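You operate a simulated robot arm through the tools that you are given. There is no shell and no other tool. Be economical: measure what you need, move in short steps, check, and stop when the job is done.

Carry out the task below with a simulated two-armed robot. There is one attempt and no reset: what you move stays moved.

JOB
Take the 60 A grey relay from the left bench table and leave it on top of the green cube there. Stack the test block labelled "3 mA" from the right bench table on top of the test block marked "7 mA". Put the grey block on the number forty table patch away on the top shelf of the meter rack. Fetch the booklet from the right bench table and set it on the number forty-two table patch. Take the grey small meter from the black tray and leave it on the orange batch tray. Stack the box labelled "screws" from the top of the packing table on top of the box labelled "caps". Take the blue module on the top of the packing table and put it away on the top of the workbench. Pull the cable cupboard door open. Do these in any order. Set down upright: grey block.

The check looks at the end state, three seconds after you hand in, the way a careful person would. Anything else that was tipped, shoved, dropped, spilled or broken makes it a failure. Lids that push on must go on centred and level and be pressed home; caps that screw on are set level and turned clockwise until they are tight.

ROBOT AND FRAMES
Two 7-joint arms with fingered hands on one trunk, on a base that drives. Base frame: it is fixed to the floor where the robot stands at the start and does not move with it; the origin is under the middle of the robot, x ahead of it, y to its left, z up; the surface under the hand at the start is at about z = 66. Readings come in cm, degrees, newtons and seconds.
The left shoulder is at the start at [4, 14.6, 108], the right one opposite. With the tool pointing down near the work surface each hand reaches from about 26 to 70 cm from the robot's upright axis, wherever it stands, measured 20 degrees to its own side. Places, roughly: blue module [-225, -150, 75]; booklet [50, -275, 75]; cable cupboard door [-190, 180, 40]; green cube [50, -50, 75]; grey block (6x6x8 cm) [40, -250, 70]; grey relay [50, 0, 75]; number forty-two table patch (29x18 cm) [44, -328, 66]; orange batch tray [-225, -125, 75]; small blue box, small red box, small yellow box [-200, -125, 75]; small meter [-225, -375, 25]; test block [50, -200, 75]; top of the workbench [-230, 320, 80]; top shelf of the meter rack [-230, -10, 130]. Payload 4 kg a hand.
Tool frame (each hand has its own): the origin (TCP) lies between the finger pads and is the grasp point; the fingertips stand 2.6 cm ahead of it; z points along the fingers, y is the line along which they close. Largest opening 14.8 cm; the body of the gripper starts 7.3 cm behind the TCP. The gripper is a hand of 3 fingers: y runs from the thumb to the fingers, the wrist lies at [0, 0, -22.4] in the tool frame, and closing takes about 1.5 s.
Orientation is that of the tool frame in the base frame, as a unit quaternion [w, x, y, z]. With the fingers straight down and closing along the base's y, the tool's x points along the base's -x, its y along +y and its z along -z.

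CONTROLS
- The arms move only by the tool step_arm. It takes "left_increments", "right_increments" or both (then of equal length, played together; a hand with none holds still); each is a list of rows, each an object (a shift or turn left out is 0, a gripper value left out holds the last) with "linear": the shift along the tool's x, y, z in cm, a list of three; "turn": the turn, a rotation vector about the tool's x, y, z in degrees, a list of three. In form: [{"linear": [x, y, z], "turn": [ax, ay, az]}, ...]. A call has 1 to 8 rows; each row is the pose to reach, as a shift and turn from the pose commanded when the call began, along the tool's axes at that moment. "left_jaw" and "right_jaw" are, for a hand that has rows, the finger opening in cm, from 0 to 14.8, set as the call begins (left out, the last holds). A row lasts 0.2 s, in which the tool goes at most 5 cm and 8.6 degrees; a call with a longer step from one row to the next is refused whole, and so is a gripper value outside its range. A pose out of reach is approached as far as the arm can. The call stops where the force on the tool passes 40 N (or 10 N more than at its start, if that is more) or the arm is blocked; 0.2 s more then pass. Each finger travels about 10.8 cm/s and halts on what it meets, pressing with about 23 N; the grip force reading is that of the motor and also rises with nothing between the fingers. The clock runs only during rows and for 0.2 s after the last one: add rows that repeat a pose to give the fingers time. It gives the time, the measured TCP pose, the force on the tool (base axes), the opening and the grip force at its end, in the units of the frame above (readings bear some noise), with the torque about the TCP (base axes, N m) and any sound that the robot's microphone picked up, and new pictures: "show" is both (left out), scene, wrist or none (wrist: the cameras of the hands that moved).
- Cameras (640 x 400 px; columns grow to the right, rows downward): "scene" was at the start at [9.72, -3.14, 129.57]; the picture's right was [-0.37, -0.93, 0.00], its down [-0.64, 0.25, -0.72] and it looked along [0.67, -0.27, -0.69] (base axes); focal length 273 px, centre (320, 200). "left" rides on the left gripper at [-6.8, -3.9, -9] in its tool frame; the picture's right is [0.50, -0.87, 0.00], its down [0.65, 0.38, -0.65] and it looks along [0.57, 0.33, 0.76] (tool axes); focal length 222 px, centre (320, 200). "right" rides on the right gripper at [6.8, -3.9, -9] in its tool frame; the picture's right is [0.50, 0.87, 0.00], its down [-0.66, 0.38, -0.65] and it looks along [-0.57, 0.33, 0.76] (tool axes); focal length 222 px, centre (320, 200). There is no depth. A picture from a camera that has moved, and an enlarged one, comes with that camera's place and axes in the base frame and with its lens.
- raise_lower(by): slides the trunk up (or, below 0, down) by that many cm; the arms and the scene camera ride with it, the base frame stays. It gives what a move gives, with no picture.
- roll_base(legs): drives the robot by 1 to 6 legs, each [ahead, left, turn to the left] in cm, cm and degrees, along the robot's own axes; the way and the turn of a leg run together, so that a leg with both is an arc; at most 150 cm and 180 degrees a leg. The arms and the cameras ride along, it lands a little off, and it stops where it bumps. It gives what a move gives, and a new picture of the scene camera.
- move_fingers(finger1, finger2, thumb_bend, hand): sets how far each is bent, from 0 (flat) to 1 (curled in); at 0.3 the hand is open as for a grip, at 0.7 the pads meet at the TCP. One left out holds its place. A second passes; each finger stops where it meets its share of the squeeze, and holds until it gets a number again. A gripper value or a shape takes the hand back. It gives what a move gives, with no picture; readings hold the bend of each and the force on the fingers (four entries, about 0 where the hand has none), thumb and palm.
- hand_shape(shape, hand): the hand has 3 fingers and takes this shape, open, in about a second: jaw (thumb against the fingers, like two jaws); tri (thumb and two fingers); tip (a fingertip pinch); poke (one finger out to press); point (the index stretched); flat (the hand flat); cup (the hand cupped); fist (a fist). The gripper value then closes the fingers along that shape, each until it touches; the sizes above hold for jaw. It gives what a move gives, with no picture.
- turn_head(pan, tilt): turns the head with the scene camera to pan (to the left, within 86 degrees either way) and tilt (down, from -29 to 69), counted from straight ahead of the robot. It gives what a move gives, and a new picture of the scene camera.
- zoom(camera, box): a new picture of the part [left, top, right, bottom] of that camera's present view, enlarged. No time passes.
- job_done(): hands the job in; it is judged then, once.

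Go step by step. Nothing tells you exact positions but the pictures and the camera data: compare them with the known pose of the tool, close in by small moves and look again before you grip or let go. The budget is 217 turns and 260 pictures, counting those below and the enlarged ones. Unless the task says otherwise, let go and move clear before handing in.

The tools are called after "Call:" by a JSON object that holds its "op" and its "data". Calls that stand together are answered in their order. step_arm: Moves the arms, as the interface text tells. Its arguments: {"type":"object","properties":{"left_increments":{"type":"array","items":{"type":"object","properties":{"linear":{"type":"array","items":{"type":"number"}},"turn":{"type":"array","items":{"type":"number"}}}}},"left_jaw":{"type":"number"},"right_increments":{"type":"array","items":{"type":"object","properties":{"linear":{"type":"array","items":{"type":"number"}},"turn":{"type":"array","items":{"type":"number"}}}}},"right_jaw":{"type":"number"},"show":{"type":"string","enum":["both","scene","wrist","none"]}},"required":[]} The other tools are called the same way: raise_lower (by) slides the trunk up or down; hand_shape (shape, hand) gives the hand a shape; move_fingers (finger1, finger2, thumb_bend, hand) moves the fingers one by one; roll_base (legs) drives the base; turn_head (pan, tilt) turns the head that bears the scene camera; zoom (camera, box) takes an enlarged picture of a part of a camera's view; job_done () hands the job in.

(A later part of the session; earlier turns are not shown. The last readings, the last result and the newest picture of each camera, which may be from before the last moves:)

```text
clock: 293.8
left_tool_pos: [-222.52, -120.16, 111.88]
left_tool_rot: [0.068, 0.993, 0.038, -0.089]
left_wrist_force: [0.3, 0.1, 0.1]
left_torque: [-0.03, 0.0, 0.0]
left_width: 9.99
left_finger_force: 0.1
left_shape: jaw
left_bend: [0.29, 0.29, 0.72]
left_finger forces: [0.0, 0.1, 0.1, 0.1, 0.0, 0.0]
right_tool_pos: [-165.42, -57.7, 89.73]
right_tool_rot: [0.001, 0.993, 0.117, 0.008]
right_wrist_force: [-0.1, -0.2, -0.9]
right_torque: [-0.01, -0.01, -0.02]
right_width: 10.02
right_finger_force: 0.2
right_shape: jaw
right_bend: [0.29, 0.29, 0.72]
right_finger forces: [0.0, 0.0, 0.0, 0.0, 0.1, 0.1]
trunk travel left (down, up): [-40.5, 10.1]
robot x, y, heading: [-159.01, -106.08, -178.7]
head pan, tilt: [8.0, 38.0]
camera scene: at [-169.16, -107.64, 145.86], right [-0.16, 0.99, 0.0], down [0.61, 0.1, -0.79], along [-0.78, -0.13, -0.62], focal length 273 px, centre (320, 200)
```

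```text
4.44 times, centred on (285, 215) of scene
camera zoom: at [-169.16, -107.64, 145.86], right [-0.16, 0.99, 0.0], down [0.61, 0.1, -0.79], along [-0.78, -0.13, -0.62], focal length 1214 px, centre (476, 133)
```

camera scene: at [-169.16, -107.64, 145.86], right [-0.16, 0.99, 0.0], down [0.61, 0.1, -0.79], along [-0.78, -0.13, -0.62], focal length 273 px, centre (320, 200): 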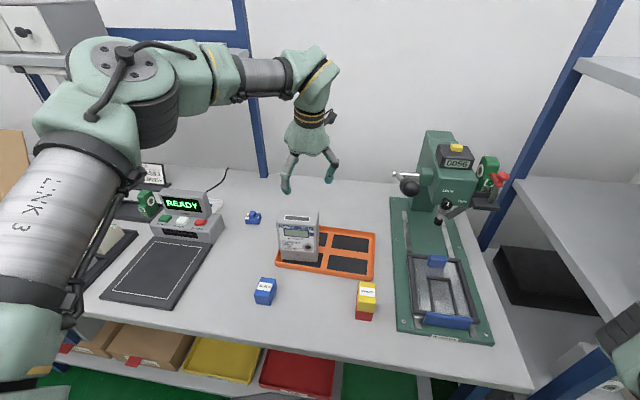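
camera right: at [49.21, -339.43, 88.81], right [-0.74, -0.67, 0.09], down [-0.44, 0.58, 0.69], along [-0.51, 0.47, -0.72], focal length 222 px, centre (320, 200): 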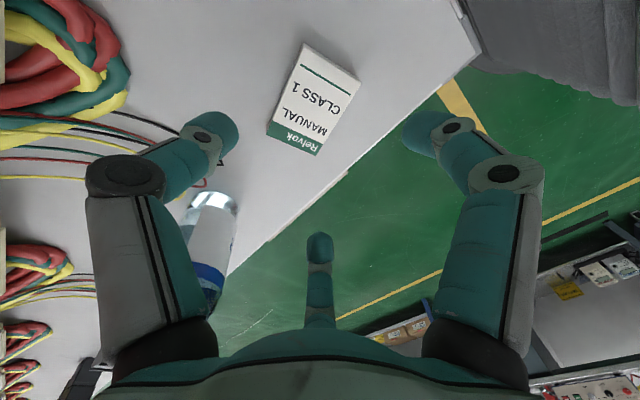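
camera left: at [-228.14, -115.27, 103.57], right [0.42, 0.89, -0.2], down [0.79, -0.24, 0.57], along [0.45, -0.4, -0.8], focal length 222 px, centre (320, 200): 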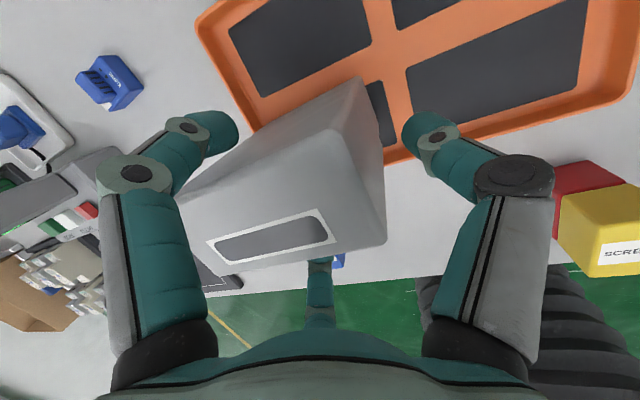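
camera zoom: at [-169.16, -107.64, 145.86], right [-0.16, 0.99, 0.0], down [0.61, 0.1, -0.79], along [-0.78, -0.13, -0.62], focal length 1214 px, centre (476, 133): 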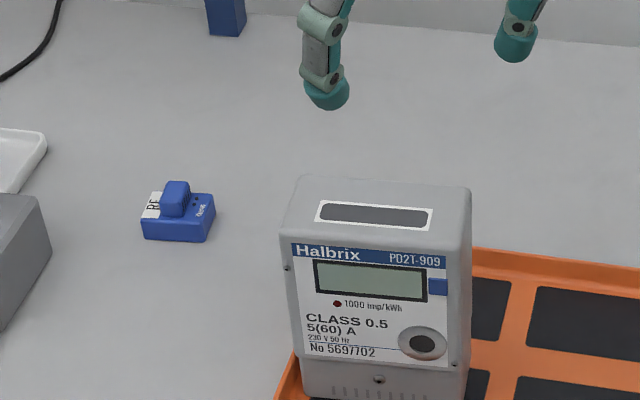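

The blue module is at about [−236.8, −143.1] (base 5×3.4×1.8 cm, knob on top) — too deep to reach straight on. I'll back off, level the hand, turn to face +y, and reach sideways with the left arm.

Call:
{"op": "roll_base", "data": {"legs": [[-42, 0, 0], [0, 0, -91.3], [-41, 0, 0]]}}

Call:
{"op": "step_arm", "data": {"left_increments": [{"turn": [4, 5, 1.5]}, {"linear": [4.5, 0, 0], "turn": [7.8, 10.2, 3]}, {"linear": [9, 0, 0], "turn": [7.8, 10.2, 3]}, {"linear": [13, 2, 0], "turn": [7.8, 10.2, 3]}, {"linear": [17, 4, 0], "turn": [7.8, 10.2, 3]}, {"linear": [20, 7, 0], "turn": [7.8, 10.2, 3]}, {"linear": [23, 10, 0], "turn": [7.8, 10.2, 3]}, {"linear": [26, 13, 0], "turn": [7.8, 10.2, 3]}], "left_jaw": 8, "show": "none"}}

```text
clock: 302.4
left_tool_pos: [-130.26, -82.62, 111.62]
left_tool_rot: [-0.013, 0.736, -0.667, -0.112]
left_wrist_force: [0.2, -0.2, -0.1]
left_torque: [-0.01, -0.03, 0.0]
left_width: 9.97
left_finger_force: 0.0
left_shape: jaw
left_bend: [0.29, 0.29, 0.72]
left_finger forces: [0.0, 0.0, 0.0, 0.1, 0.1, 0.0]
right_tool_pos: [-66.65, -138.23, 89.72]
right_tool_rot: [0.006, 0.793, -0.609, 0.006]
right_wrist_force: [-0.3, -0.2, 0.3]
right_torque: [-0.02, 0.01, 0.0]
right_width: 9.99
right_finger_force: 0.0
right_shape: jaw
right_bend: [0.29, 0.29, 0.72]
right_finger forces: [0.1, 0.0, 0.1, 0.1, 0.0, 0.0]
trunk travel left (down, up): [-40.5, 10.1]
robot x, y, heading: [-114.49, -146.37, 92.5]
head pan, tilt: [8.0, 38.0]
camera scene: at [-116.55, -135.65, 145.84], right [0.98, 0.18, 0.0], down [0.11, -0.61, -0.79], along [-0.15, 0.77, -0.62], focal length 273 px, centre (320, 200)
```

scene: 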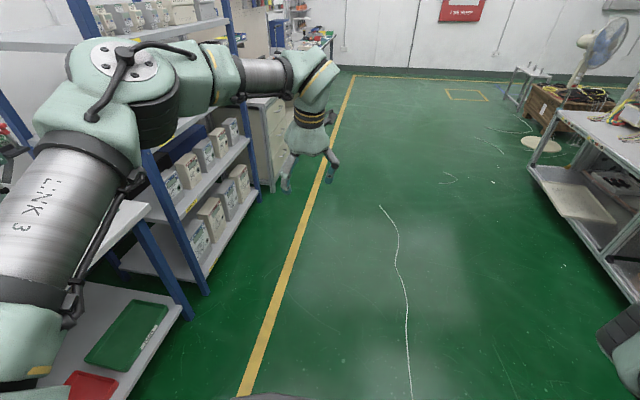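

```text
clock: 304.2
left_tool_pos: [-141.27, -109.74, 108.53]
left_tool_rot: [-0.002, 0.723, -0.691, 0.0]
left_wrist_force: [0.5, 0.1, -0.4]
left_torque: [0.01, 0.0, -0.01]
left_width: 8.06
left_finger_force: 0.1
left_shape: jaw
left_bend: [0.34, 0.34, 0.7]
left_finger forces: [0.0, 0.0, 0.1, 0.0, 0.0, 0.1]
right_tool_pos: [-66.67, -138.19, 89.73]
right_tool_rot: [0.005, 0.793, -0.61, 0.005]
right_wrist_force: [0.3, 0.3, 0.1]
right_torque: [-0.01, -0.04, 0.01]
right_width: 10.03
right_finger_force: 0.1
right_shape: jaw
right_bend: [0.29, 0.29, 0.72]
right_finger forces: [0.1, 0.0, 0.0, 0.1, 0.0, 0.0]
trunk travel left (down, up): [-40.5, 10.1]
robot x, y, heading: [-114.78, -146.22, 92.4]
head pan, tilt: [8.0, 38.0]
```

Call:
{"op": "step_arm", "data": {"left_increments": [{"linear": [3.2, 2.8, 0]}, {"linear": [6.4, 5.6, 0]}, {"linear": [9.6, 8.4, 0]}, {"linear": [12.8, 11.2, 0]}, {"linear": [16, 14, 0]}, {"linear": [19.2, 16.8, 0]}, {"linear": [22.4, 19.6, 0]}, {"linear": [25.6, 22.4, 0]}], "show": "none"}}

Call:
{"op": "roll_base", "data": {"legs": [[0, 40, -2.4]]}}

Call:
{"op": "turn_head", "data": {"pan": 70, "tilt": 45}}

```text
clock: 306.0
left_tool_pos: [-162.02, -136.14, 108.73]
left_tool_rot: [-0.001, 0.722, -0.692, -0.001]
left_wrist_force: [0.6, 0.9, 0.4]
left_torque: [0.07, 0.04, -0.01]
left_width: 8.06
left_finger_force: 0.0
left_shape: jaw
left_bend: [0.34, 0.34, 0.7]
left_finger forces: [0.0, 0.1, 0.0, 0.0, 0.1, 0.0]
left hand out of reach, approached as far as the arm can: row 4, 5, 6, 7
right_tool_pos: [-66.55, -138.39, 89.68]
right_tool_rot: [0.004, 0.792, -0.61, 0.004]
right_wrist_force: [-0.1, -0.5, -2.1]
right_torque: [0.0, 0.02, 0.03]
right_width: 10.02
right_finger_force: 0.0
right_shape: jaw
right_bend: [0.29, 0.29, 0.72]
right_finger forces: [0.0, 0.0, 0.1, 0.1, 0.0, 0.0]
trunk travel left (down, up): [-40.5, 10.1]
robot x, y, heading: [-114.89, -146.18, 92.8]
head pan, tilt: [8.0, 38.0]
```

```text
clock: 308.4
left_tool_pos: [-200.81, -135.16, 108.61]
left_tool_rot: [-0.001, 0.708, -0.706, -0.001]
left_wrist_force: [0.4, -0.7, -0.2]
left_torque: [-0.02, -0.01, -0.03]
left_width: 8.04
left_finger_force: 0.1
left_shape: jaw
left_bend: [0.34, 0.34, 0.7]
left_finger forces: [0.0, 0.0, 0.1, 0.0, 0.0, 0.0]
right_tool_pos: [-105.43, -141.3, 89.64]
right_tool_rot: [0.006, 0.78, -0.626, 0.003]
right_wrist_force: [-0.8, 0.5, 0.5]
right_torque: [0.01, 0.05, 0.0]
right_width: 9.99
right_finger_force: 0.1
right_shape: jaw
right_bend: [0.29, 0.29, 0.72]
right_finger forces: [0.0, 0.0, 0.0, 0.0, 0.1, 0.1]
trunk travel left (down, up): [-40.5, 10.1]
robot x, y, heading: [-153.76, -147.02, 90.0]
head pan, tilt: [8.0, 38.0]
camera scene: at [-155.13, -136.75, 145.85], right [0.99, 0.14, 0.0], down [0.09, -0.61, -0.79], along [-0.11, 0.78, -0.62], focal length 273 px, centre (320, 200)
```

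scene: 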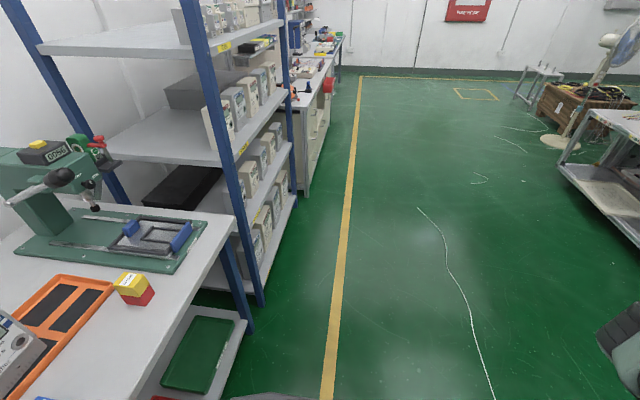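

```text
clock: 309.7
left_tool_pos: [-200.82, -135.17, 108.56]
left_tool_rot: [-0.001, 0.709, -0.706, 0.001]
left_wrist_force: [0.8, -0.3, 0.4]
left_torque: [0.0, -0.01, 0.01]
left_width: 8.05
left_finger_force: 0.0
left_shape: jaw
left_bend: [0.34, 0.34, 0.7]
left_finger forces: [0.1, 0.0, 0.1, 0.0, 0.0, 0.1]
right_tool_pos: [-105.58, -141.19, 89.76]
right_tool_rot: [0.005, 0.781, -0.625, 0.005]
right_wrist_force: [-0.1, 0.9, -1.0]
right_torque: [0.01, -0.03, 0.0]
right_width: 10.0
right_finger_force: 0.1
right_shape: jaw
right_bend: [0.29, 0.29, 0.72]
right_finger forces: [0.0, 0.0, 0.1, 0.0, 0.1, 0.0]
trunk travel left (down, up): [-40.5, 10.1]
robot x, y, heading: [-154.19, -147.22, 90.4]
head pan, tilt: [70.0, 45.0]
camera scene: at [-161.68, -142.55, 144.82], right [0.34, 0.94, 0.0], down [0.67, -0.24, -0.71], along [-0.67, 0.24, -0.71], focal length 273 px, centre (320, 200)
```

scene: 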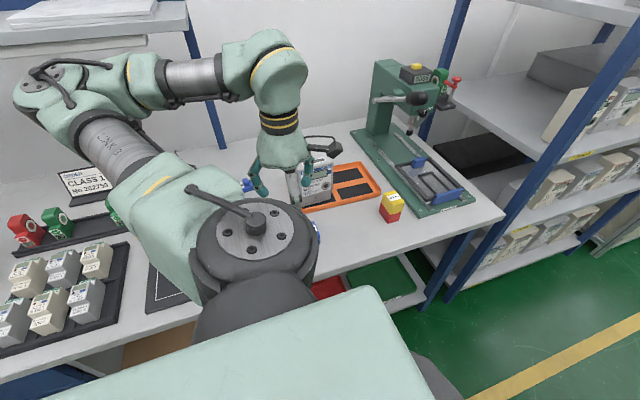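

Good view. I'll shift the base 6 cm left and extend the arm high over toward the module.

Call:
{"op": "roll_base", "data": {"legs": [[0, 6, 0]]}}

Call:
{"op": "step_arm", "data": {"left_increments": [{"linear": [0, 4.5, 0]}, {"linear": [1, 9, 0]}, {"linear": [3, 13, 0]}, {"linear": [5, 17, 0]}, {"linear": [7, 21, 0]}, {"linear": [8, 25, 0]}, {"linear": [8, 29, 0]}], "show": "scene"}}

```text
clock: 310.7
left_tool_pos: [-206.44, -135.21, 108.77]
left_tool_rot: [0.001, 0.709, -0.706, -0.002]
left_wrist_force: [0.2, -0.2, -0.1]
left_torque: [0.01, 0.01, 0.0]
left_width: 8.06
left_finger_force: 0.1
left_shape: jaw
left_bend: [0.34, 0.34, 0.7]
left_finger forces: [0.0, 0.0, 0.1, 0.0, 0.0, 0.1]
right_tool_pos: [-111.09, -141.26, 89.53]
right_tool_rot: [0.007, 0.78, -0.626, 0.004]
right_wrist_force: [0.3, -0.1, 0.2]
right_torque: [0.01, 0.05, -0.02]
right_width: 9.98
right_finger_force: 0.0
right_shape: jaw
right_bend: [0.29, 0.29, 0.72]
right_finger forces: [0.1, 0.0, 0.1, 0.1, 0.0, 0.0]
trunk travel left (down, up): [-40.5, 10.1]
robot x, y, heading: [-159.92, -146.95, 90.6]
head pan, tilt: [70.0, 45.0]
camera scene: at [-167.18, -142.56, 144.85], right [0.34, 0.94, 0.0], down [0.66, -0.24, -0.71], along [-0.67, 0.24, -0.7], focal length 273 px, centre (320, 200)
```

scene: 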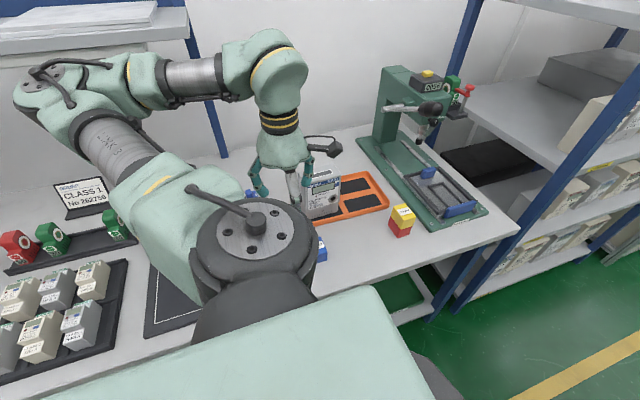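

```text
clock: 312.3
left_tool_pos: [-235.94, -143.33, 108.58]
left_tool_rot: [-0.001, 0.708, -0.706, 0.0]
left_wrist_force: [0.3, 0.2, 0.2]
left_torque: [-0.02, 0.02, 0.01]
left_width: 8.06
left_finger_force: 0.0
left_shape: jaw
left_bend: [0.34, 0.34, 0.7]
left_finger forces: [0.0, 0.1, 0.0, 0.1, 0.0, 0.1]
right_tool_pos: [-111.6, -141.1, 89.68]
right_tool_rot: [0.006, 0.78, -0.625, 0.006]
right_wrist_force: [-0.2, 0.2, 0.0]
right_torque: [-0.02, -0.01, 0.0]
right_width: 9.97
right_finger_force: 0.0
right_shape: jaw
right_bend: [0.29, 0.29, 0.72]
right_finger forces: [0.1, 0.0, 0.0, 0.0, 0.0, 0.0]
trunk travel left (down, up): [-40.5, 10.1]
robot x, y, heading: [-160.33, -146.9, 90.5]
head pan, tilt: [70.0, 45.0]
camera scene: at [-167.89, -142.48, 144.81], right [0.34, 0.94, 0.0], down [0.67, -0.24, -0.71], along [-0.67, 0.24, -0.71], focal length 273 px, centre (320, 200)
```

scene: 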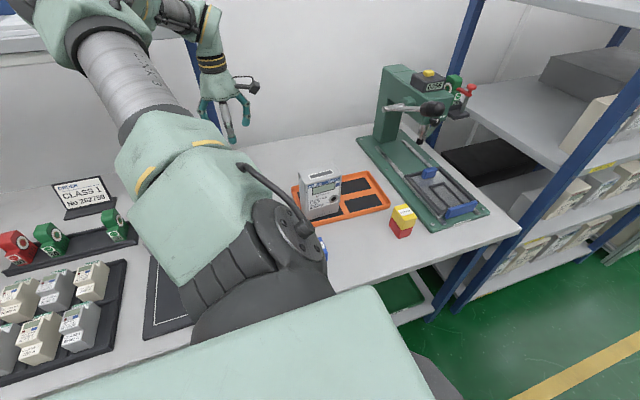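

Reached above the module. I'll lower part of the way and look through the wrist camera.

Call:
{"op": "step_arm", "data": {"left_increments": [{"linear": [0, 0, 4.5]}, {"linear": [0, 0, 9]}, {"linear": [0, 0, 13]}, {"linear": [0, 0, 13]}], "show": "both"}}

```text
clock: 313.3
left_tool_pos: [-235.72, -143.2, 95.27]
left_tool_rot: [-0.001, 0.709, -0.706, -0.001]
left_wrist_force: [1.0, 0.5, -0.7]
left_torque: [-0.01, 0.02, 0.0]
left_width: 8.05
left_finger_force: 0.1
left_shape: jaw
left_bend: [0.34, 0.34, 0.7]
left_finger forces: [0.0, 0.0, 0.0, 0.1, 0.1, 0.0]
right_tool_pos: [-111.6, -141.27, 89.79]
right_tool_rot: [0.005, 0.78, -0.626, 0.005]
right_wrist_force: [0.0, -0.4, 0.4]
right_torque: [0.0, 0.01, 0.02]
right_width: 9.97
right_finger_force: 0.1
right_shape: jaw
right_bend: [0.29, 0.29, 0.72]
right_finger forces: [0.1, 0.0, 0.0, 0.0, 0.1, 0.1]
trunk travel left (down, up): [-40.5, 10.1]
robot x, y, heading: [-160.12, -147.32, 90.5]
head pan, tilt: [70.0, 45.0]
camera scene: at [-167.73, -142.61, 144.83], right [0.34, 0.94, 0.0], down [0.67, -0.24, -0.71], along [-0.67, 0.24, -0.71], focal length 273 px, centre (320, 200)
camera left: at [-232.02, -136.52, 104.23], right [0.87, -0.5, 0.0], down [-0.38, -0.66, 0.65], along [-0.32, -0.57, -0.76], focal length 222 px, centre (320, 200)
```

scene: 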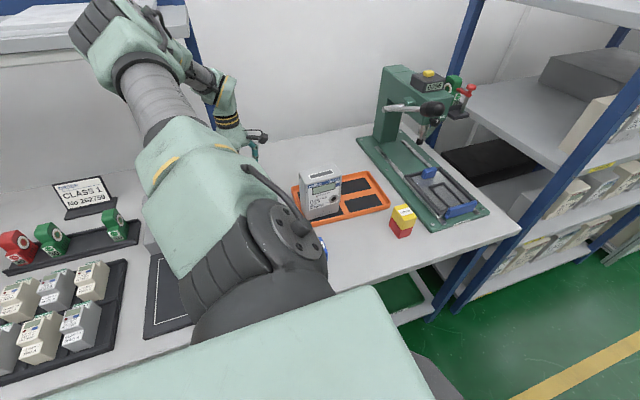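
left: 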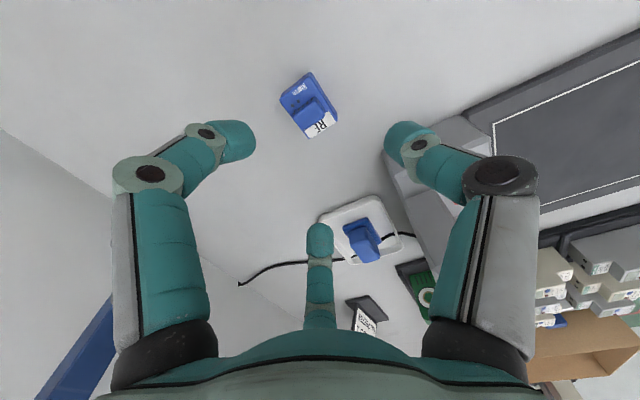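

The loose module is at [−236.3, −142.3]. I'll align and go down.

Call:
{"op": "step_arm", "data": {"left_increments": [{"linear": [-0.9, 1.2, 3]}, {"linear": [-0.9, 1.2, 7]}, {"linear": [-0.9, 1.2, 10]}, {"linear": [-0.9, 1.2, 11.8]}, {"linear": [-0.9, 1.2, 11.8]}], "left_jaw": 7, "show": "wrist"}}

```text
clock: 314.5
left_tool_pos: [-236.95, -142.45, 83.63]
left_tool_rot: [-0.001, 0.708, -0.706, -0.002]
left_wrist_force: [-0.4, 0.3, 0.2]
left_torque: [0.04, 0.03, -0.03]
left_width: 7.03
left_finger_force: 0.0
left_shape: jaw
left_bend: [0.37, 0.37, 0.7]
left_finger forces: [0.0, 0.0, 0.0, 0.1, 0.0, 0.0]
right_tool_pos: [-111.44, -141.23, 89.69]
right_tool_rot: [0.005, 0.781, -0.625, 0.005]
right_wrist_force: [-0.1, -0.1, 0.6]
right_torque: [-0.02, 0.02, -0.01]
right_width: 9.97
right_finger_force: 0.0
right_shape: jaw
right_bend: [0.29, 0.29, 0.72]
right_finger forces: [0.0, 0.0, 0.1, 0.0, 0.0, 0.0]
trunk travel left (down, up): [-40.5, 10.1]
robot x, y, heading: [-160.16, -147.39, 90.3]
head pan, tilt: [70.0, 45.0]
camera left: at [-233.15, -135.66, 92.66], right [0.87, -0.5, 0.0], down [-0.38, -0.66, 0.65], along [-0.32, -0.57, -0.76], focal length 222 px, centre (320, 200)
```

left: 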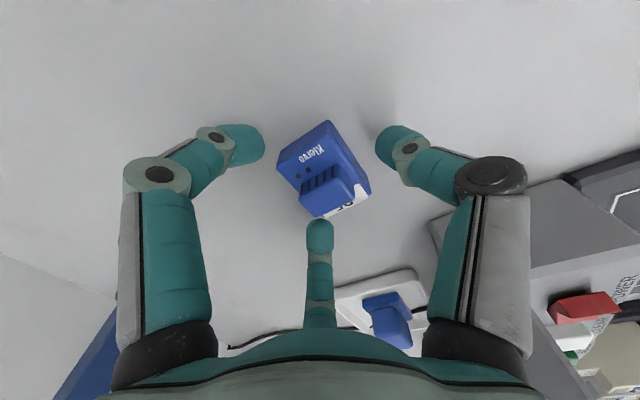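

Nearly centred; I'll shift 0.6 cm toward the module's middle, lower 3 mm, and close.

Call:
{"op": "step_arm", "data": {"left_increments": [{"linear": [-0.6, 0, 0]}, {"linear": [-0.6, 0, 0.3]}], "show": "none"}}

Call:
{"op": "step_arm", "data": {"left_increments": [{}, {}, {}, {}, {}, {}, {}], "left_jaw": 0, "show": "wrist"}}

```text
clock: 315.1
left_tool_pos: [-237.03, -141.66, 83.46]
left_tool_rot: [0.0, 0.708, -0.706, 0.0]
left_wrist_force: [0.6, 0.5, -0.2]
left_torque: [0.02, 0.0, 0.02]
left_width: 7.06
left_finger_force: 0.1
left_shape: jaw
left_bend: [0.37, 0.37, 0.7]
left_finger forces: [0.0, 0.0, 0.0, 0.1, 0.0, 0.0]
right_tool_pos: [-111.74, -141.28, 89.64]
right_tool_rot: [0.005, 0.78, -0.625, 0.005]
right_wrist_force: [-0.1, -0.4, 0.1]
right_torque: [0.0, -0.02, 0.03]
right_width: 10.01
right_finger_force: 0.1
right_shape: jaw
right_bend: [0.29, 0.29, 0.72]
right_finger forces: [0.0, 0.0, 0.0, 0.0, 0.0, 0.0]
trunk travel left (down, up): [-40.5, 10.1]
robot x, y, heading: [-159.85, -147.23, 90.4]
head pan, tilt: [70.0, 45.0]
```

```text
clock: 316.7
left_tool_pos: [-236.91, -141.79, 83.31]
left_tool_rot: [-0.001, 0.709, -0.706, 0.0]
left_wrist_force: [0.4, -0.2, 0.2]
left_torque: [0.02, -0.01, 0.02]
left_width: 2.68
left_finger_force: 22.3
left_shape: jaw
left_bend: [0.7, 0.77, 0.7]
left_finger forces: [17.4, 16.3, 0.1, 0.0, 18.2, 0.1]
right_tool_pos: [-111.57, -141.38, 89.72]
right_tool_rot: [0.005, 0.781, -0.625, 0.005]
right_wrist_force: [-0.1, 0.1, -0.2]
right_torque: [-0.01, 0.0, -0.02]
right_width: 9.99
right_finger_force: 0.1
right_shape: jaw
right_bend: [0.29, 0.29, 0.72]
right_finger forces: [0.0, 0.1, 0.1, 0.0, 0.0, 0.0]
trunk travel left (down, up): [-40.5, 10.1]
robot x, y, heading: [-159.93, -147.04, 90.5]
head pan, tilt: [70.0, 45.0]
camera left: at [-233.22, -135.03, 92.43], right [0.87, -0.5, 0.0], down [-0.38, -0.66, 0.65], along [-0.32, -0.57, -0.76], focal length 222 px, centre (320, 200)
```

left: 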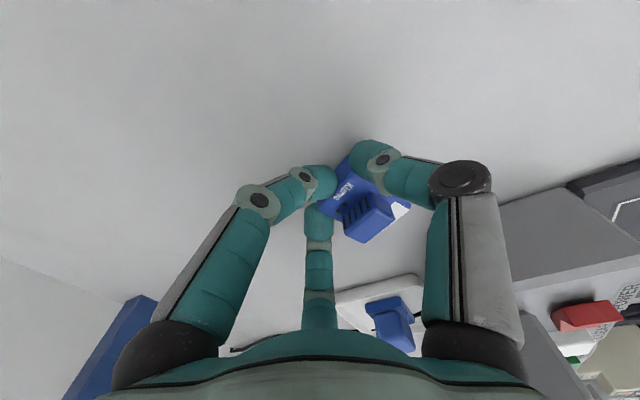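

Gripped at all three fingers. I'll lift 3 cm and check it follows.

Call:
{"op": "step_arm", "data": {"left_increments": [{"linear": [0, 0, -1]}, {"linear": [0, 0, -3]}, {"linear": [0, 0, -7]}, {"linear": [0, 0, -12]}, {"linear": [0, 0, -16]}, {"linear": [0, 0, -20]}, {"linear": [0, 0, -23]}], "show": "wrist"}}

```text
clock: 318.3
left_tool_pos: [-237.13, -142.1, 106.53]
left_tool_rot: [-0.001, 0.708, -0.706, -0.001]
left_wrist_force: [0.4, -0.3, -0.8]
left_torque: [0.02, 0.0, 0.03]
left_width: 2.74
left_finger_force: 22.7
left_shape: jaw
left_bend: [0.7, 0.77, 0.7]
left_finger forces: [17.8, 16.3, 0.0, 0.0, 17.9, 0.0]
right_tool_pos: [-111.56, -141.34, 89.6]
right_tool_rot: [0.005, 0.78, -0.625, 0.005]
right_wrist_force: [0.2, -0.5, -0.5]
right_torque: [-0.02, -0.04, -0.01]
right_width: 10.01
right_finger_force: 0.0
right_shape: jaw
right_bend: [0.29, 0.29, 0.72]
right_finger forces: [0.0, 0.0, 0.0, 0.0, 0.0, 0.0]
trunk travel left (down, up): [-40.5, 10.1]
robot x, y, heading: [-160.31, -147.39, 90.2]
head pan, tilt: [70.0, 45.0]
camera left: at [-233.31, -135.16, 115.57], right [0.87, -0.5, 0.0], down [-0.38, -0.66, 0.65], along [-0.32, -0.57, -0.76], focal length 222 px, centre (320, 200)
```

left: 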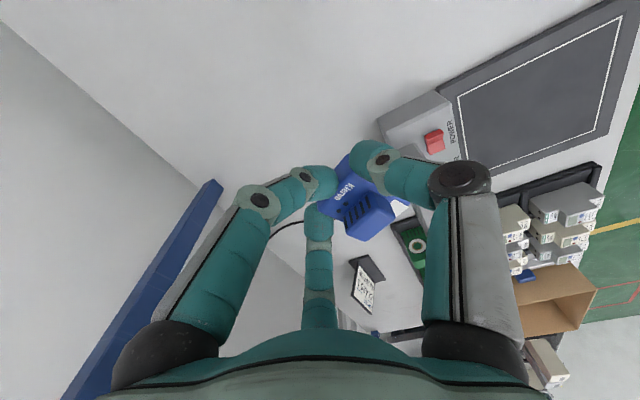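

Held well. I'll retract the arm off the table, move out to the aisle, and drive toward the workbench.

Call:
{"op": "step_arm", "data": {"left_increments": [{"linear": [-1, -4.5, 0]}, {"linear": [-2, -9, 0]}, {"linear": [-4, -13, 0]}, {"linear": [-6, -17, 0]}, {"linear": [-8, -21, 0]}, {"linear": [-10, -25, 0]}, {"linear": [-12, -29, 0]}], "show": "none"}}

Call:
{"op": "roll_base", "data": {"legs": [[0, -45, 0], [140, 0, 0], [140, 0, 0], [60, 0, 0]]}}

Call:
{"op": "turn_head", "data": {"pan": 50, "tilt": 25}}

```text
clock: 319.9
left_tool_pos: [-208.19, -129.65, 106.5]
left_tool_rot: [-0.001, 0.708, -0.706, -0.001]
left_wrist_force: [-0.7, 0.4, -0.3]
left_torque: [0.02, 0.04, 0.0]
left_width: 2.68
left_finger_force: 22.3
left_shape: jaw
left_bend: [0.7, 0.77, 0.7]
left_finger forces: [17.5, 16.2, 0.0, 0.0, 17.9, 0.1]
right_tool_pos: [-111.45, -141.17, 89.79]
right_tool_rot: [0.006, 0.78, -0.626, 0.005]
right_wrist_force: [0.4, 0.0, 0.4]
right_torque: [0.01, -0.01, -0.01]
right_width: 10.03
right_finger_force: 0.1
right_shape: jaw
right_bend: [0.29, 0.29, 0.72]
right_finger forces: [0.0, 0.0, 0.0, 0.1, 0.1, 0.0]
trunk travel left (down, up): [-40.5, 10.1]
robot x, y, heading: [-160.06, -147.12, 90.3]
head pan, tilt: [70.0, 45.0]
```

```text
clock: 338.9
left_tool_pos: [-166.05, 212.53, 106.31]
left_tool_rot: [-0.001, 0.714, -0.701, 0.0]
left_wrist_force: [0.1, 0.6, 0.8]
left_torque: [-0.01, 0.02, 0.02]
left_width: 2.68
left_finger_force: 22.4
left_shape: jaw
left_bend: [0.7, 0.77, 0.7]
left_finger forces: [17.4, 16.3, 0.0, 0.0, 17.9, 0.1]
right_tool_pos: [-69.03, 202.34, 89.7]
right_tool_rot: [0.005, 0.785, -0.62, 0.005]
right_wrist_force: [-1.0, -0.4, -1.2]
right_torque: [-0.01, -0.01, -0.03]
right_width: 10.02
right_finger_force: 0.0
right_shape: jaw
right_bend: [0.29, 0.29, 0.72]
right_finger forces: [0.1, 0.0, 0.0, 0.2, 0.1, 0.0]
trunk travel left (down, up): [-40.5, 10.1]
robot x, y, heading: [-117.84, 195.96, 91.2]
head pan, tilt: [70.0, 45.0]
camera scene: at [-125.23, 200.21, 144.82], right [0.32, 0.95, 0.0], down [0.67, -0.23, -0.71], along [-0.67, 0.23, -0.71], focal length 273 px, centre (320, 200)
```

scene: 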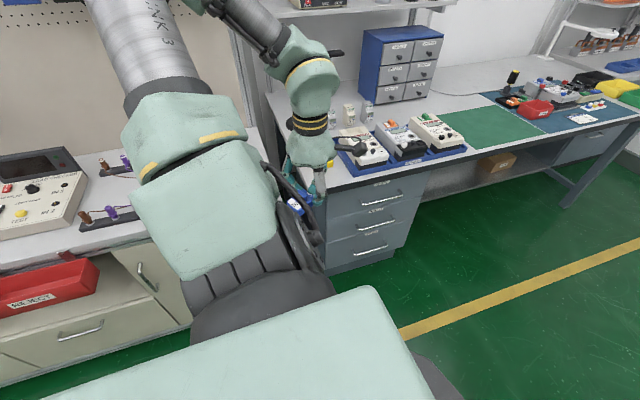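

```text
clock: 339.7
left_tool_pos: [-165.88, 212.59, 106.39]
left_tool_rot: [-0.002, 0.713, -0.701, 0.0]
left_wrist_force: [-0.5, -0.1, 0.6]
left_torque: [0.0, -0.01, -0.02]
left_width: 2.71
left_finger_force: 22.1
left_shape: jaw
left_bend: [0.7, 0.77, 0.7]
left_finger forces: [17.4, 16.2, 0.1, 0.1, 17.9, 0.0]
right_tool_pos: [-69.01, 202.39, 89.78]
right_tool_rot: [0.006, 0.785, -0.62, 0.005]
right_wrist_force: [1.3, 0.6, -0.2]
right_torque: [0.0, 0.01, 0.02]
right_width: 9.99
right_finger_force: 0.1
right_shape: jaw
right_bend: [0.29, 0.29, 0.72]
right_finger forces: [0.0, 0.0, 0.0, 0.1, 0.1, 0.0]
trunk travel left (down, up): [-40.5, 10.1]
robot x, y, heading: [-117.6, 195.44, 91.2]
head pan, tilt: [50.0, 25.0]
camera scene: at [-124.71, 203.45, 147.87], right [0.63, 0.78, 0.0], down [0.33, -0.27, -0.91], along [-0.71, 0.57, -0.42], focal length 273 px, centre (320, 200)
```

scene: 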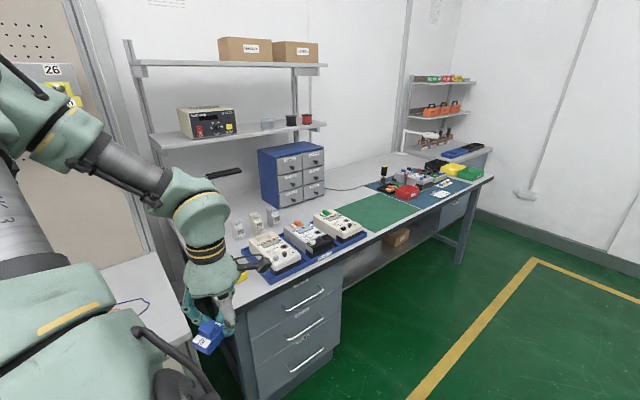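

The workbench is in view. I'll enlarge its top to find a free spot.

Call:
{"op": "zoom", "data": {"camera": "scene", "box": [200, 140, 500, 300]}}

```text
2.13 times, centred on (350, 220) of scene
camera zoom: at [-124.71, 203.45, 147.87], right [0.63, 0.78, 0.0], down [0.33, -0.27, -0.91], along [-0.71, 0.57, -0.42], focal length 583 px, centre (256, 157)
```

zoom: 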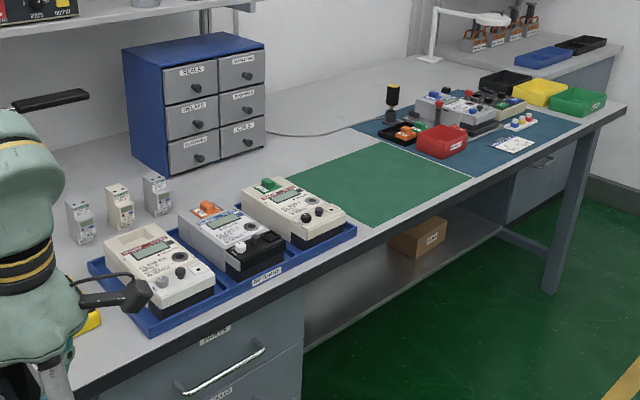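

A bare spot behind the green mat, around [−229, 310], is free. I'll drive there and swing the arm over, still facing +y.

Call:
{"op": "roll_base", "data": {"legs": [[109, 0, -1.2], [0, 38, 0]]}}

Call:
{"op": "step_arm", "data": {"left_increments": [{"linear": [2, 4.5, 0]}, {"linear": [4, 9, 0]}, {"linear": [6, 13, 0]}, {"linear": [8, 17, 0]}, {"linear": [10, 21, 0]}, {"linear": [10.5, 25, 0]}, {"linear": [10.5, 27, 0]}], "show": "none"}}

Call:
{"op": "turn_head", "data": {"pan": 75, "tilt": 40}}

```text
clock: 347.2
left_tool_pos: [-204.13, 320.38, 106.59]
left_tool_rot: [0.001, -0.704, 0.711, 0.001]
left_wrist_force: [-0.3, 0.1, 0.2]
left_torque: [0.05, 0.01, 0.0]
left_width: 2.7
left_finger_force: 21.9
left_shape: jaw
left_bend: [0.7, 0.77, 0.7]
left_finger forces: [17.4, 16.2, 0.0, 0.0, 18.0, 0.1]
right_tool_pos: [-107.6, 307.45, 89.68]
right_tool_rot: [0.006, 0.775, -0.631, 0.004]
right_wrist_force: [-0.4, -0.3, -0.5]
right_torque: [0.01, -0.02, 0.02]
right_width: 10.01
right_finger_force: 0.1
right_shape: jaw
right_bend: [0.29, 0.29, 0.72]
right_finger forces: [0.1, 0.0, 0.1, 0.0, 0.0, 0.0]
trunk travel left (down, up): [-40.5, 10.1]
robot x, y, heading: [-156.43, 302.12, 89.8]
head pan, tilt: [50.0, 25.0]
camera scene: at [-163.14, 310.06, 147.89], right [0.65, 0.76, 0.0], down [0.32, -0.27, -0.91], along [-0.69, 0.59, -0.42], focal length 273 px, centre (320, 200)
```

scene: 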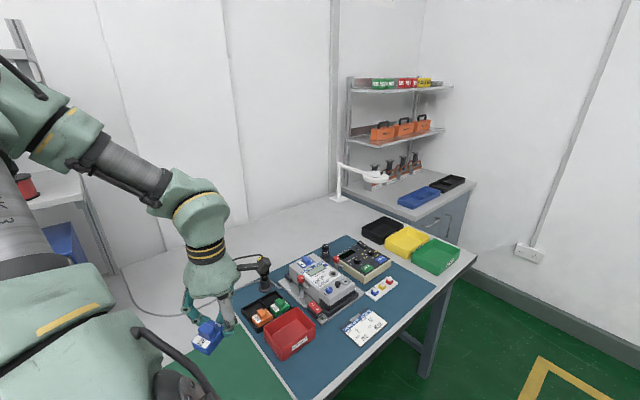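

```text
clock: 348.8
left_tool_pos: [-231.36, 310.17, 106.11]
left_tool_rot: [0.001, -0.703, 0.711, 0.0]
left_wrist_force: [0.2, -0.4, -0.9]
left_torque: [0.02, -0.01, -0.01]
left_width: 2.66
left_finger_force: 21.7
left_shape: jaw
left_bend: [0.7, 0.77, 0.7]
left_finger forces: [17.5, 16.2, 0.0, 0.1, 17.8, 0.0]
right_tool_pos: [-107.68, 307.51, 89.71]
right_tool_rot: [0.004, 0.776, -0.631, 0.005]
right_wrist_force: [-0.2, 0.5, 0.4]
right_torque: [0.01, -0.03, 0.04]
right_width: 9.99
right_finger_force: 0.0
right_shape: jaw
right_bend: [0.29, 0.29, 0.72]
right_finger forces: [0.0, 0.1, 0.1, 0.0, 0.1, 0.0]
trunk travel left (down, up): [-40.5, 10.1]
robot x, y, heading: [-156.32, 301.97, 89.6]
head pan, tilt: [50.0, 25.0]
```

```text
clock: 349.7
left_tool_pos: [-231.3, 310.16, 106.29]
left_tool_rot: [0.001, -0.703, 0.711, 0.0]
left_wrist_force: [0.4, 0.3, 0.0]
left_torque: [0.02, 0.05, 0.0]
left_width: 2.67
left_finger_force: 22.1
left_shape: jaw
left_bend: [0.7, 0.77, 0.7]
left_finger forces: [17.4, 16.2, 0.0, 0.1, 17.8, 0.1]
right_tool_pos: [-107.56, 307.36, 89.64]
right_tool_rot: [0.005, 0.776, -0.631, 0.004]
right_wrist_force: [-0.4, -0.3, -0.3]
right_torque: [0.01, -0.03, 0.0]
right_width: 9.99
right_finger_force: 0.1
right_shape: jaw
right_bend: [0.29, 0.29, 0.72]
right_finger forces: [0.0, 0.1, 0.0, 0.0, 0.0, 0.0]
trunk travel left (down, up): [-40.5, 10.1]
robot x, y, heading: [-156.39, 302.36, 89.5]
head pan, tilt: [75.0, 40.0]
camera scene: at [-164.46, 306.35, 145.55], right [0.27, 0.96, 0.0], down [0.62, -0.17, -0.77], along [-0.74, 0.21, -0.64], focal length 273 px, centre (320, 200)
```

scene: 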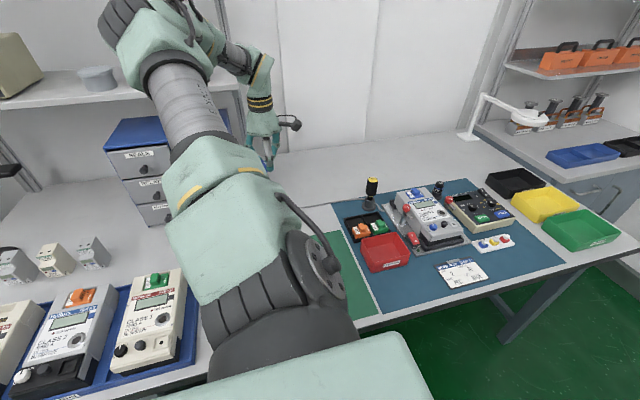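

The hand is above the bare strip behind the mats. I'll lower partway and check underneath.

Call:
{"op": "step_arm", "data": {"left_increments": [{"linear": [0, 0, 4.5]}, {"linear": [0, 0, 9]}, {"linear": [0, 0, 13.5]}, {"linear": [0, 0, 17]}, {"linear": [0, 0, 17]}], "show": "wrist"}}

Call:
{"op": "zoom", "data": {"camera": "scene", "box": [200, 80, 360, 230]}}

```text
clock: 350.9
left_tool_pos: [-231.31, 310.11, 89.31]
left_tool_rot: [0.0, -0.703, 0.711, 0.0]
left_wrist_force: [-0.9, -0.2, -0.4]
left_torque: [-0.01, 0.03, 0.02]
left_width: 2.69
left_finger_force: 22.0
left_shape: jaw
left_bend: [0.7, 0.77, 0.7]
left_finger forces: [17.4, 16.1, 0.0, 0.1, 17.8, 0.0]
right_tool_pos: [-107.6, 307.26, 89.77]
right_tool_rot: [0.006, 0.775, -0.631, 0.005]
right_wrist_force: [0.1, 0.0, -0.1]
right_torque: [0.01, -0.03, -0.02]
right_width: 10.01
right_finger_force: 0.0
right_shape: jaw
right_bend: [0.29, 0.29, 0.72]
right_finger forces: [0.1, 0.1, 0.1, 0.1, 0.0, 0.0]
trunk travel left (down, up): [-40.5, 10.1]
robot x, y, heading: [-156.11, 301.87, 89.6]
head pan, tilt: [75.0, 40.0]
camera left: at [-227.4, 316.86, 98.34], right [0.86, -0.51, 0.0], down [-0.39, -0.65, 0.65], along [-0.33, -0.56, -0.76], focal length 222 px, centre (320, 200)
```

left: 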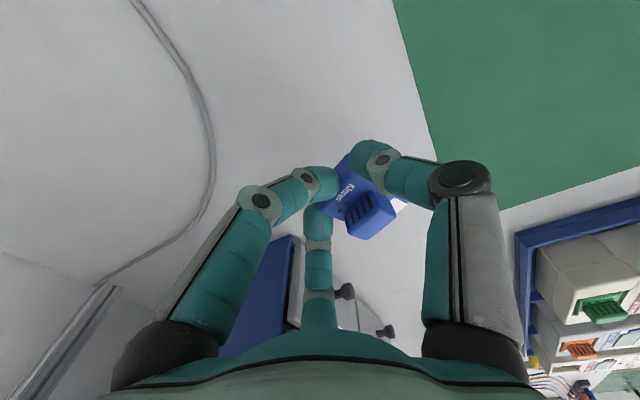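

```text
2.67 times, centred on (280, 155) of scene
camera zoom: at [-164.41, 306.31, 145.55], right [0.27, 0.96, 0.0], down [0.62, -0.17, -0.77], along [-0.74, 0.2, -0.64], focal length 728 px, centre (427, 320)
```

zoom: 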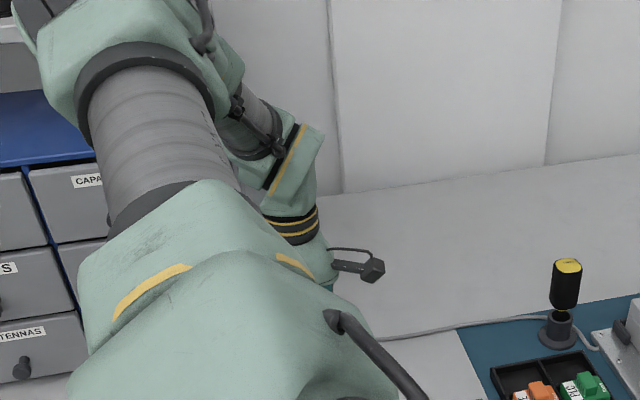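

Bare surface below, clear of cable and mat. I'll lower to contact.

Call:
{"op": "step_arm", "data": {"left_increments": [{"linear": [0, 0, 2]}, {"linear": [0, 0, 4]}, {"linear": [0, 0, 4.8]}, {"linear": [0, 0, 4.8]}], "show": "none"}}

Call:
{"op": "step_arm", "data": {"left_increments": [{"linear": [0, 0, 0.5]}, {"linear": [0, 0, 0.5]}], "show": "none"}}

```text
clock: 351.9
left_tool_pos: [-231.34, 310.19, 84.43]
left_tool_rot: [0.001, -0.703, 0.711, -0.001]
left_wrist_force: [0.5, -0.8, -1.6]
left_torque: [0.01, 0.04, -0.03]
left_width: 2.67
left_finger_force: 22.3
left_shape: jaw
left_bend: [0.7, 0.77, 0.7]
left_finger forces: [17.4, 16.2, 0.0, 0.0, 17.7, 0.0]
right_tool_pos: [-107.75, 307.45, 89.63]
right_tool_rot: [0.004, 0.776, -0.631, 0.004]
right_wrist_force: [0.1, -0.1, -0.7]
right_torque: [0.04, -0.01, 0.01]
right_width: 10.0
right_finger_force: 0.1
right_shape: jaw
right_bend: [0.29, 0.29, 0.72]
right_finger forces: [0.0, 0.1, 0.0, 0.0, 0.0, 0.1]
trunk travel left (down, up): [-40.5, 10.1]
robot x, y, heading: [-156.42, 302.1, 89.5]
head pan, tilt: [75.0, 40.0]
```

```text
clock: 352.5
left_tool_pos: [-231.38, 310.24, 84.09]
left_tool_rot: [0.0, -0.703, 0.711, 0.001]
left_wrist_force: [0.3, -0.2, -0.3]
left_torque: [0.01, 0.0, 0.0]
left_width: 2.7
left_finger_force: 21.9
left_shape: jaw
left_bend: [0.7, 0.77, 0.7]
left_finger forces: [17.3, 16.2, 0.0, 0.1, 17.7, 0.0]
right_tool_pos: [-107.67, 307.39, 89.64]
right_tool_rot: [0.005, 0.776, -0.631, 0.004]
right_wrist_force: [-0.1, 0.4, 1.1]
right_torque: [0.01, -0.03, 0.03]
right_width: 9.99
right_finger_force: 0.1
right_shape: jaw
right_bend: [0.29, 0.29, 0.72]
right_finger forces: [0.0, 0.1, 0.0, 0.0, 0.0, 0.0]
trunk travel left (down, up): [-40.5, 10.1]
robot x, y, heading: [-156.7, 302.08, 89.6]
head pan, tilt: [75.0, 40.0]
```

Call:
{"op": "step_arm", "data": {"left_increments": [{"linear": [0, 0, 0.4]}, {"linear": [0, 0, 0.4]}], "show": "none"}}

Call:
{"op": "step_arm", "data": {"left_increments": [{"linear": [0, 0, 0.4]}, {"linear": [0, 0, 0.4]}], "show": "none"}}

```text
clock: 353.1
left_tool_pos: [-231.45, 310.1, 83.49]
left_tool_rot: [0.001, -0.703, 0.711, -0.001]
left_wrist_force: [0.0, 0.3, 1.3]
left_torque: [-0.05, -0.07, 0.0]
left_width: 2.68
left_finger_force: 21.8
left_shape: jaw
left_bend: [0.7, 0.77, 0.7]
left_finger forces: [17.7, 16.5, 0.0, 0.1, 18.1, 0.1]
right_tool_pos: [-107.72, 307.45, 89.67]
right_tool_rot: [0.004, 0.775, -0.631, 0.005]
right_wrist_force: [0.9, 0.3, 0.1]
right_torque: [0.02, -0.03, 0.03]
right_width: 10.01
right_finger_force: 0.0
right_shape: jaw
right_bend: [0.29, 0.29, 0.72]
right_finger forces: [0.0, 0.0, 0.0, 0.1, 0.1, 0.1]
trunk travel left (down, up): [-40.5, 10.1]
robot x, y, heading: [-156.48, 302.0, 89.5]
head pan, tilt: [75.0, 40.0]
```

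```text
clock: 353.7
left_tool_pos: [-231.37, 310.16, 83.22]
left_tool_rot: [0.001, -0.704, 0.711, 0.001]
left_wrist_force: [0.2, 1.0, 3.2]
left_torque: [-0.07, -0.12, 0.02]
left_width: 2.71
left_finger_force: 21.6
left_shape: jaw
left_bend: [0.7, 0.77, 0.7]
left_finger forces: [18.3, 17.0, 0.1, 0.0, 18.9, 0.0]
right_tool_pos: [-107.64, 307.44, 89.6]
right_tool_rot: [0.005, 0.775, -0.631, 0.005]
right_wrist_force: [0.3, 0.4, 0.1]
right_torque: [0.02, -0.02, 0.04]
right_width: 9.99
right_finger_force: 0.0
right_shape: jaw
right_bend: [0.29, 0.29, 0.72]
right_finger forces: [0.0, 0.0, 0.1, 0.0, 0.0, 0.0]
trunk travel left (down, up): [-40.5, 10.1]
robot x, y, heading: [-156.42, 302.15, 89.5]
head pan, tilt: [75.0, 40.0]
```

Resting (3 N). I'll open, rise, and check.

Call:
{"op": "step_arm", "data": {"left_increments": [{}, {}, {}, {}, {"linear": [0, 0, -1]}, {"linear": [0, 0, -5]}, {"linear": [0, 0, -10]}, {"linear": [0, 0, -15]}], "left_jaw": 7, "show": "wrist"}}

```text
clock: 355.5
left_tool_pos: [-231.29, 310.18, 98.15]
left_tool_rot: [0.0, -0.703, 0.711, 0.001]
left_wrist_force: [-0.8, -0.4, -0.2]
left_torque: [0.0, 0.0, -0.01]
left_width: 6.96
left_finger_force: 0.1
left_shape: jaw
left_bend: [0.38, 0.38, 0.7]
left_finger forces: [0.1, 0.0, 0.0, 0.0, 0.0, 0.0]
right_tool_pos: [-107.56, 307.37, 89.71]
right_tool_rot: [0.006, 0.776, -0.631, 0.005]
right_wrist_force: [0.3, 0.1, 0.1]
right_torque: [0.01, 0.01, 0.0]
right_width: 10.01
right_finger_force: 0.0
right_shape: jaw
right_bend: [0.29, 0.29, 0.72]
right_finger forces: [0.1, 0.0, 0.0, 0.0, 0.1, 0.0]
trunk travel left (down, up): [-40.5, 10.1]
robot x, y, heading: [-156.24, 302.11, 89.6]
head pan, tilt: [75.0, 40.0]
camera left: at [-227.4, 316.87, 107.15], right [0.86, -0.51, 0.0], down [-0.39, -0.65, 0.65], along [-0.33, -0.56, -0.76], focal length 222 px, centre (320, 200)
```

left: 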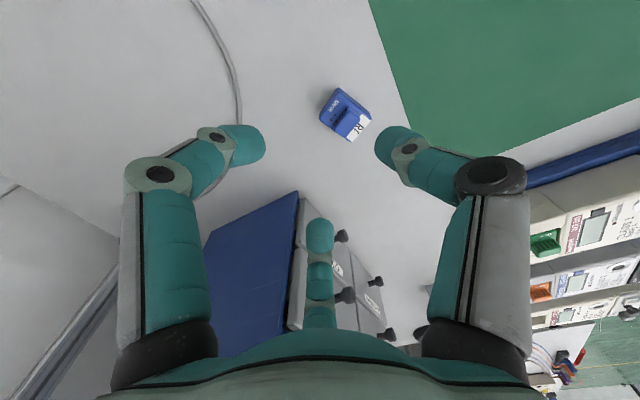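

The module lies flat on the bench. Last job: the cable cupboard. I'll retract, drive back to y ≈ 180 and face it.

Call:
{"op": "step_arm", "data": {"left_increments": [{"linear": [0, 0, -4]}, {"linear": [0, 0, -8]}, {"linear": [-2, -4.5, -8]}, {"linear": [-4, -9, -8]}, {"linear": [-6, -13.5, -8]}, {"linear": [-8, -18, -8]}, {"linear": [-10, -22.5, -8]}, {"linear": [-10, -26, -8]}], "show": "none"}}

Call:
{"op": "roll_base", "data": {"legs": [[0, -50, 0], [-122, 0, 0], [0, 0, 90.5]]}}

Call:
{"op": "turn_head", "data": {"pan": 0, "tilt": 45}}

```text
clock: 357.3
left_tool_pos: [-205.01, 319.7, 106.24]
left_tool_rot: [0.001, -0.704, 0.71, 0.0]
left_wrist_force: [0.2, 0.9, 0.0]
left_torque: [0.01, -0.01, 0.0]
left_width: 6.97
left_finger_force: 0.0
left_shape: jaw
left_bend: [0.38, 0.38, 0.7]
left_finger forces: [0.0, 0.1, 0.1, 0.0, 0.1, 0.0]
right_tool_pos: [-107.74, 307.33, 89.66]
right_tool_rot: [0.005, 0.776, -0.631, 0.004]
right_wrist_force: [0.7, 0.4, 0.3]
right_torque: [0.02, 0.01, -0.03]
right_width: 10.01
right_finger_force: 0.2
right_shape: jaw
right_bend: [0.29, 0.29, 0.72]
right_finger forces: [0.1, 0.0, 0.0, 0.0, 0.0, 0.0]
trunk travel left (down, up): [-40.5, 10.1]
robot x, y, heading: [-156.55, 301.87, 89.5]
head pan, tilt: [75.0, 40.0]
```

```text
clock: 370.0
left_tool_pos: [-123.55, 128.41, 106.27]
left_tool_rot: [0.0, 1.0, 0.004, -0.001]
left_wrist_force: [0.0, -0.2, -0.3]
left_torque: [0.0, 0.02, -0.03]
left_width: 6.96
left_finger_force: 0.1
left_shape: jaw
left_bend: [0.38, 0.38, 0.7]
left_finger forces: [0.0, 0.0, 0.0, 0.1, 0.0, 0.1]
right_tool_pos: [-113.28, 225.91, 89.59]
right_tool_rot: [0.0, 0.994, 0.11, 0.006]
right_wrist_force: [0.4, -0.4, 0.1]
right_torque: [-0.01, 0.03, 0.01]
right_width: 10.01
right_finger_force: 0.0
right_shape: jaw
right_bend: [0.29, 0.29, 0.72]
right_finger forces: [0.1, 0.1, 0.0, 0.0, 0.0, 0.0]
trunk travel left (down, up): [-40.5, 10.1]
robot x, y, heading: [-107.05, 177.62, -179.2]
head pan, tilt: [75.0, 40.0]
camera scene: at [-111.03, 169.08, 145.55], right [-0.97, 0.25, 0.0], down [0.16, 0.62, -0.77], along [-0.19, -0.74, -0.64], focal length 273 px, centre (320, 200)
```

scene: 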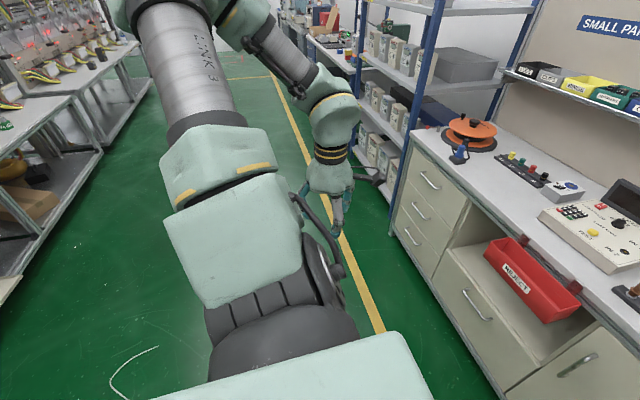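

```text
clock: 371.5
left_tool_pos: [-123.58, 128.37, 106.2]
left_tool_rot: [-0.001, 1.0, 0.004, -0.001]
left_wrist_force: [0.3, -0.7, -0.8]
left_torque: [0.01, 0.02, 0.02]
left_width: 6.98
left_finger_force: 0.0
left_shape: jaw
left_bend: [0.38, 0.38, 0.7]
left_finger forces: [0.1, 0.2, 0.0, 0.0, 0.1, 0.0]
right_tool_pos: [-113.15, 225.97, 89.72]
right_tool_rot: [0.0, 0.994, 0.111, 0.007]
right_wrist_force: [0.5, -1.0, -0.5]
right_torque: [0.0, 0.02, 0.01]
right_width: 10.01
right_finger_force: 0.0
right_shape: jaw
right_bend: [0.29, 0.29, 0.72]
right_finger forces: [0.1, 0.1, 0.0, 0.1, 0.0, 0.1]
trunk travel left (down, up): [-40.5, 10.1]
robot x, y, heading: [-106.82, 177.4, -179.6]
head pan, tilt: [0.0, 45.0]
camera scene: at [-117.04, 177.22, 144.82], right [-0.01, 1.0, 0.0], down [0.71, 0.01, -0.71], along [-0.71, -0.01, -0.71], focal length 273 px, centre (320, 200)
```

scene: 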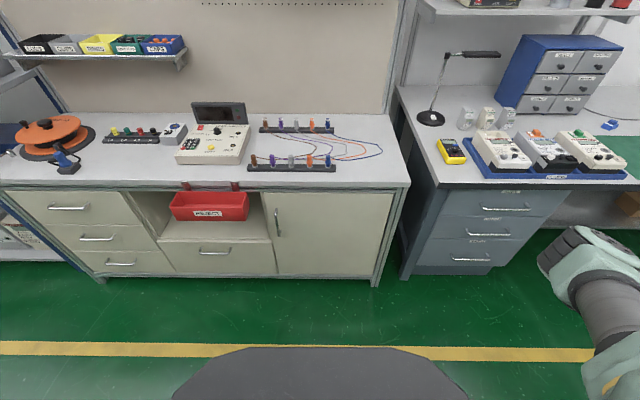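

The cupboard door is the right-hand one with a vertical handle at its left edge, hinged on the right. I'll enlarge it.

Call:
{"op": "zoom", "data": {"camera": "scene", "box": [240, 170, 420, 300]}}

```text
3.08 times, centred on (330, 235) of scene
camera zoom: at [-117.04, 177.22, 144.82], right [-0.01, 1.0, 0.0], down [0.71, 0.01, -0.71], along [-0.71, -0.01, -0.71], focal length 841 px, centre (289, 92)
```

zoom: 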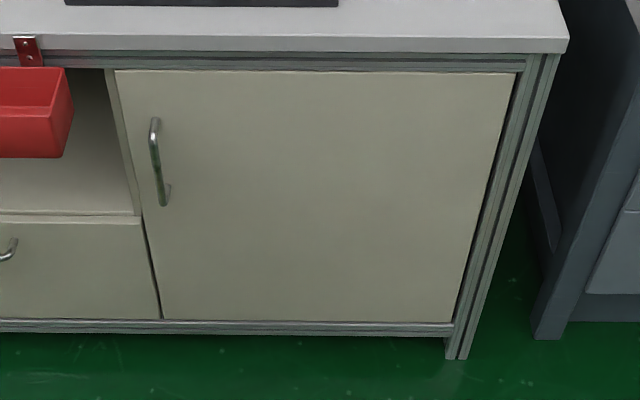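

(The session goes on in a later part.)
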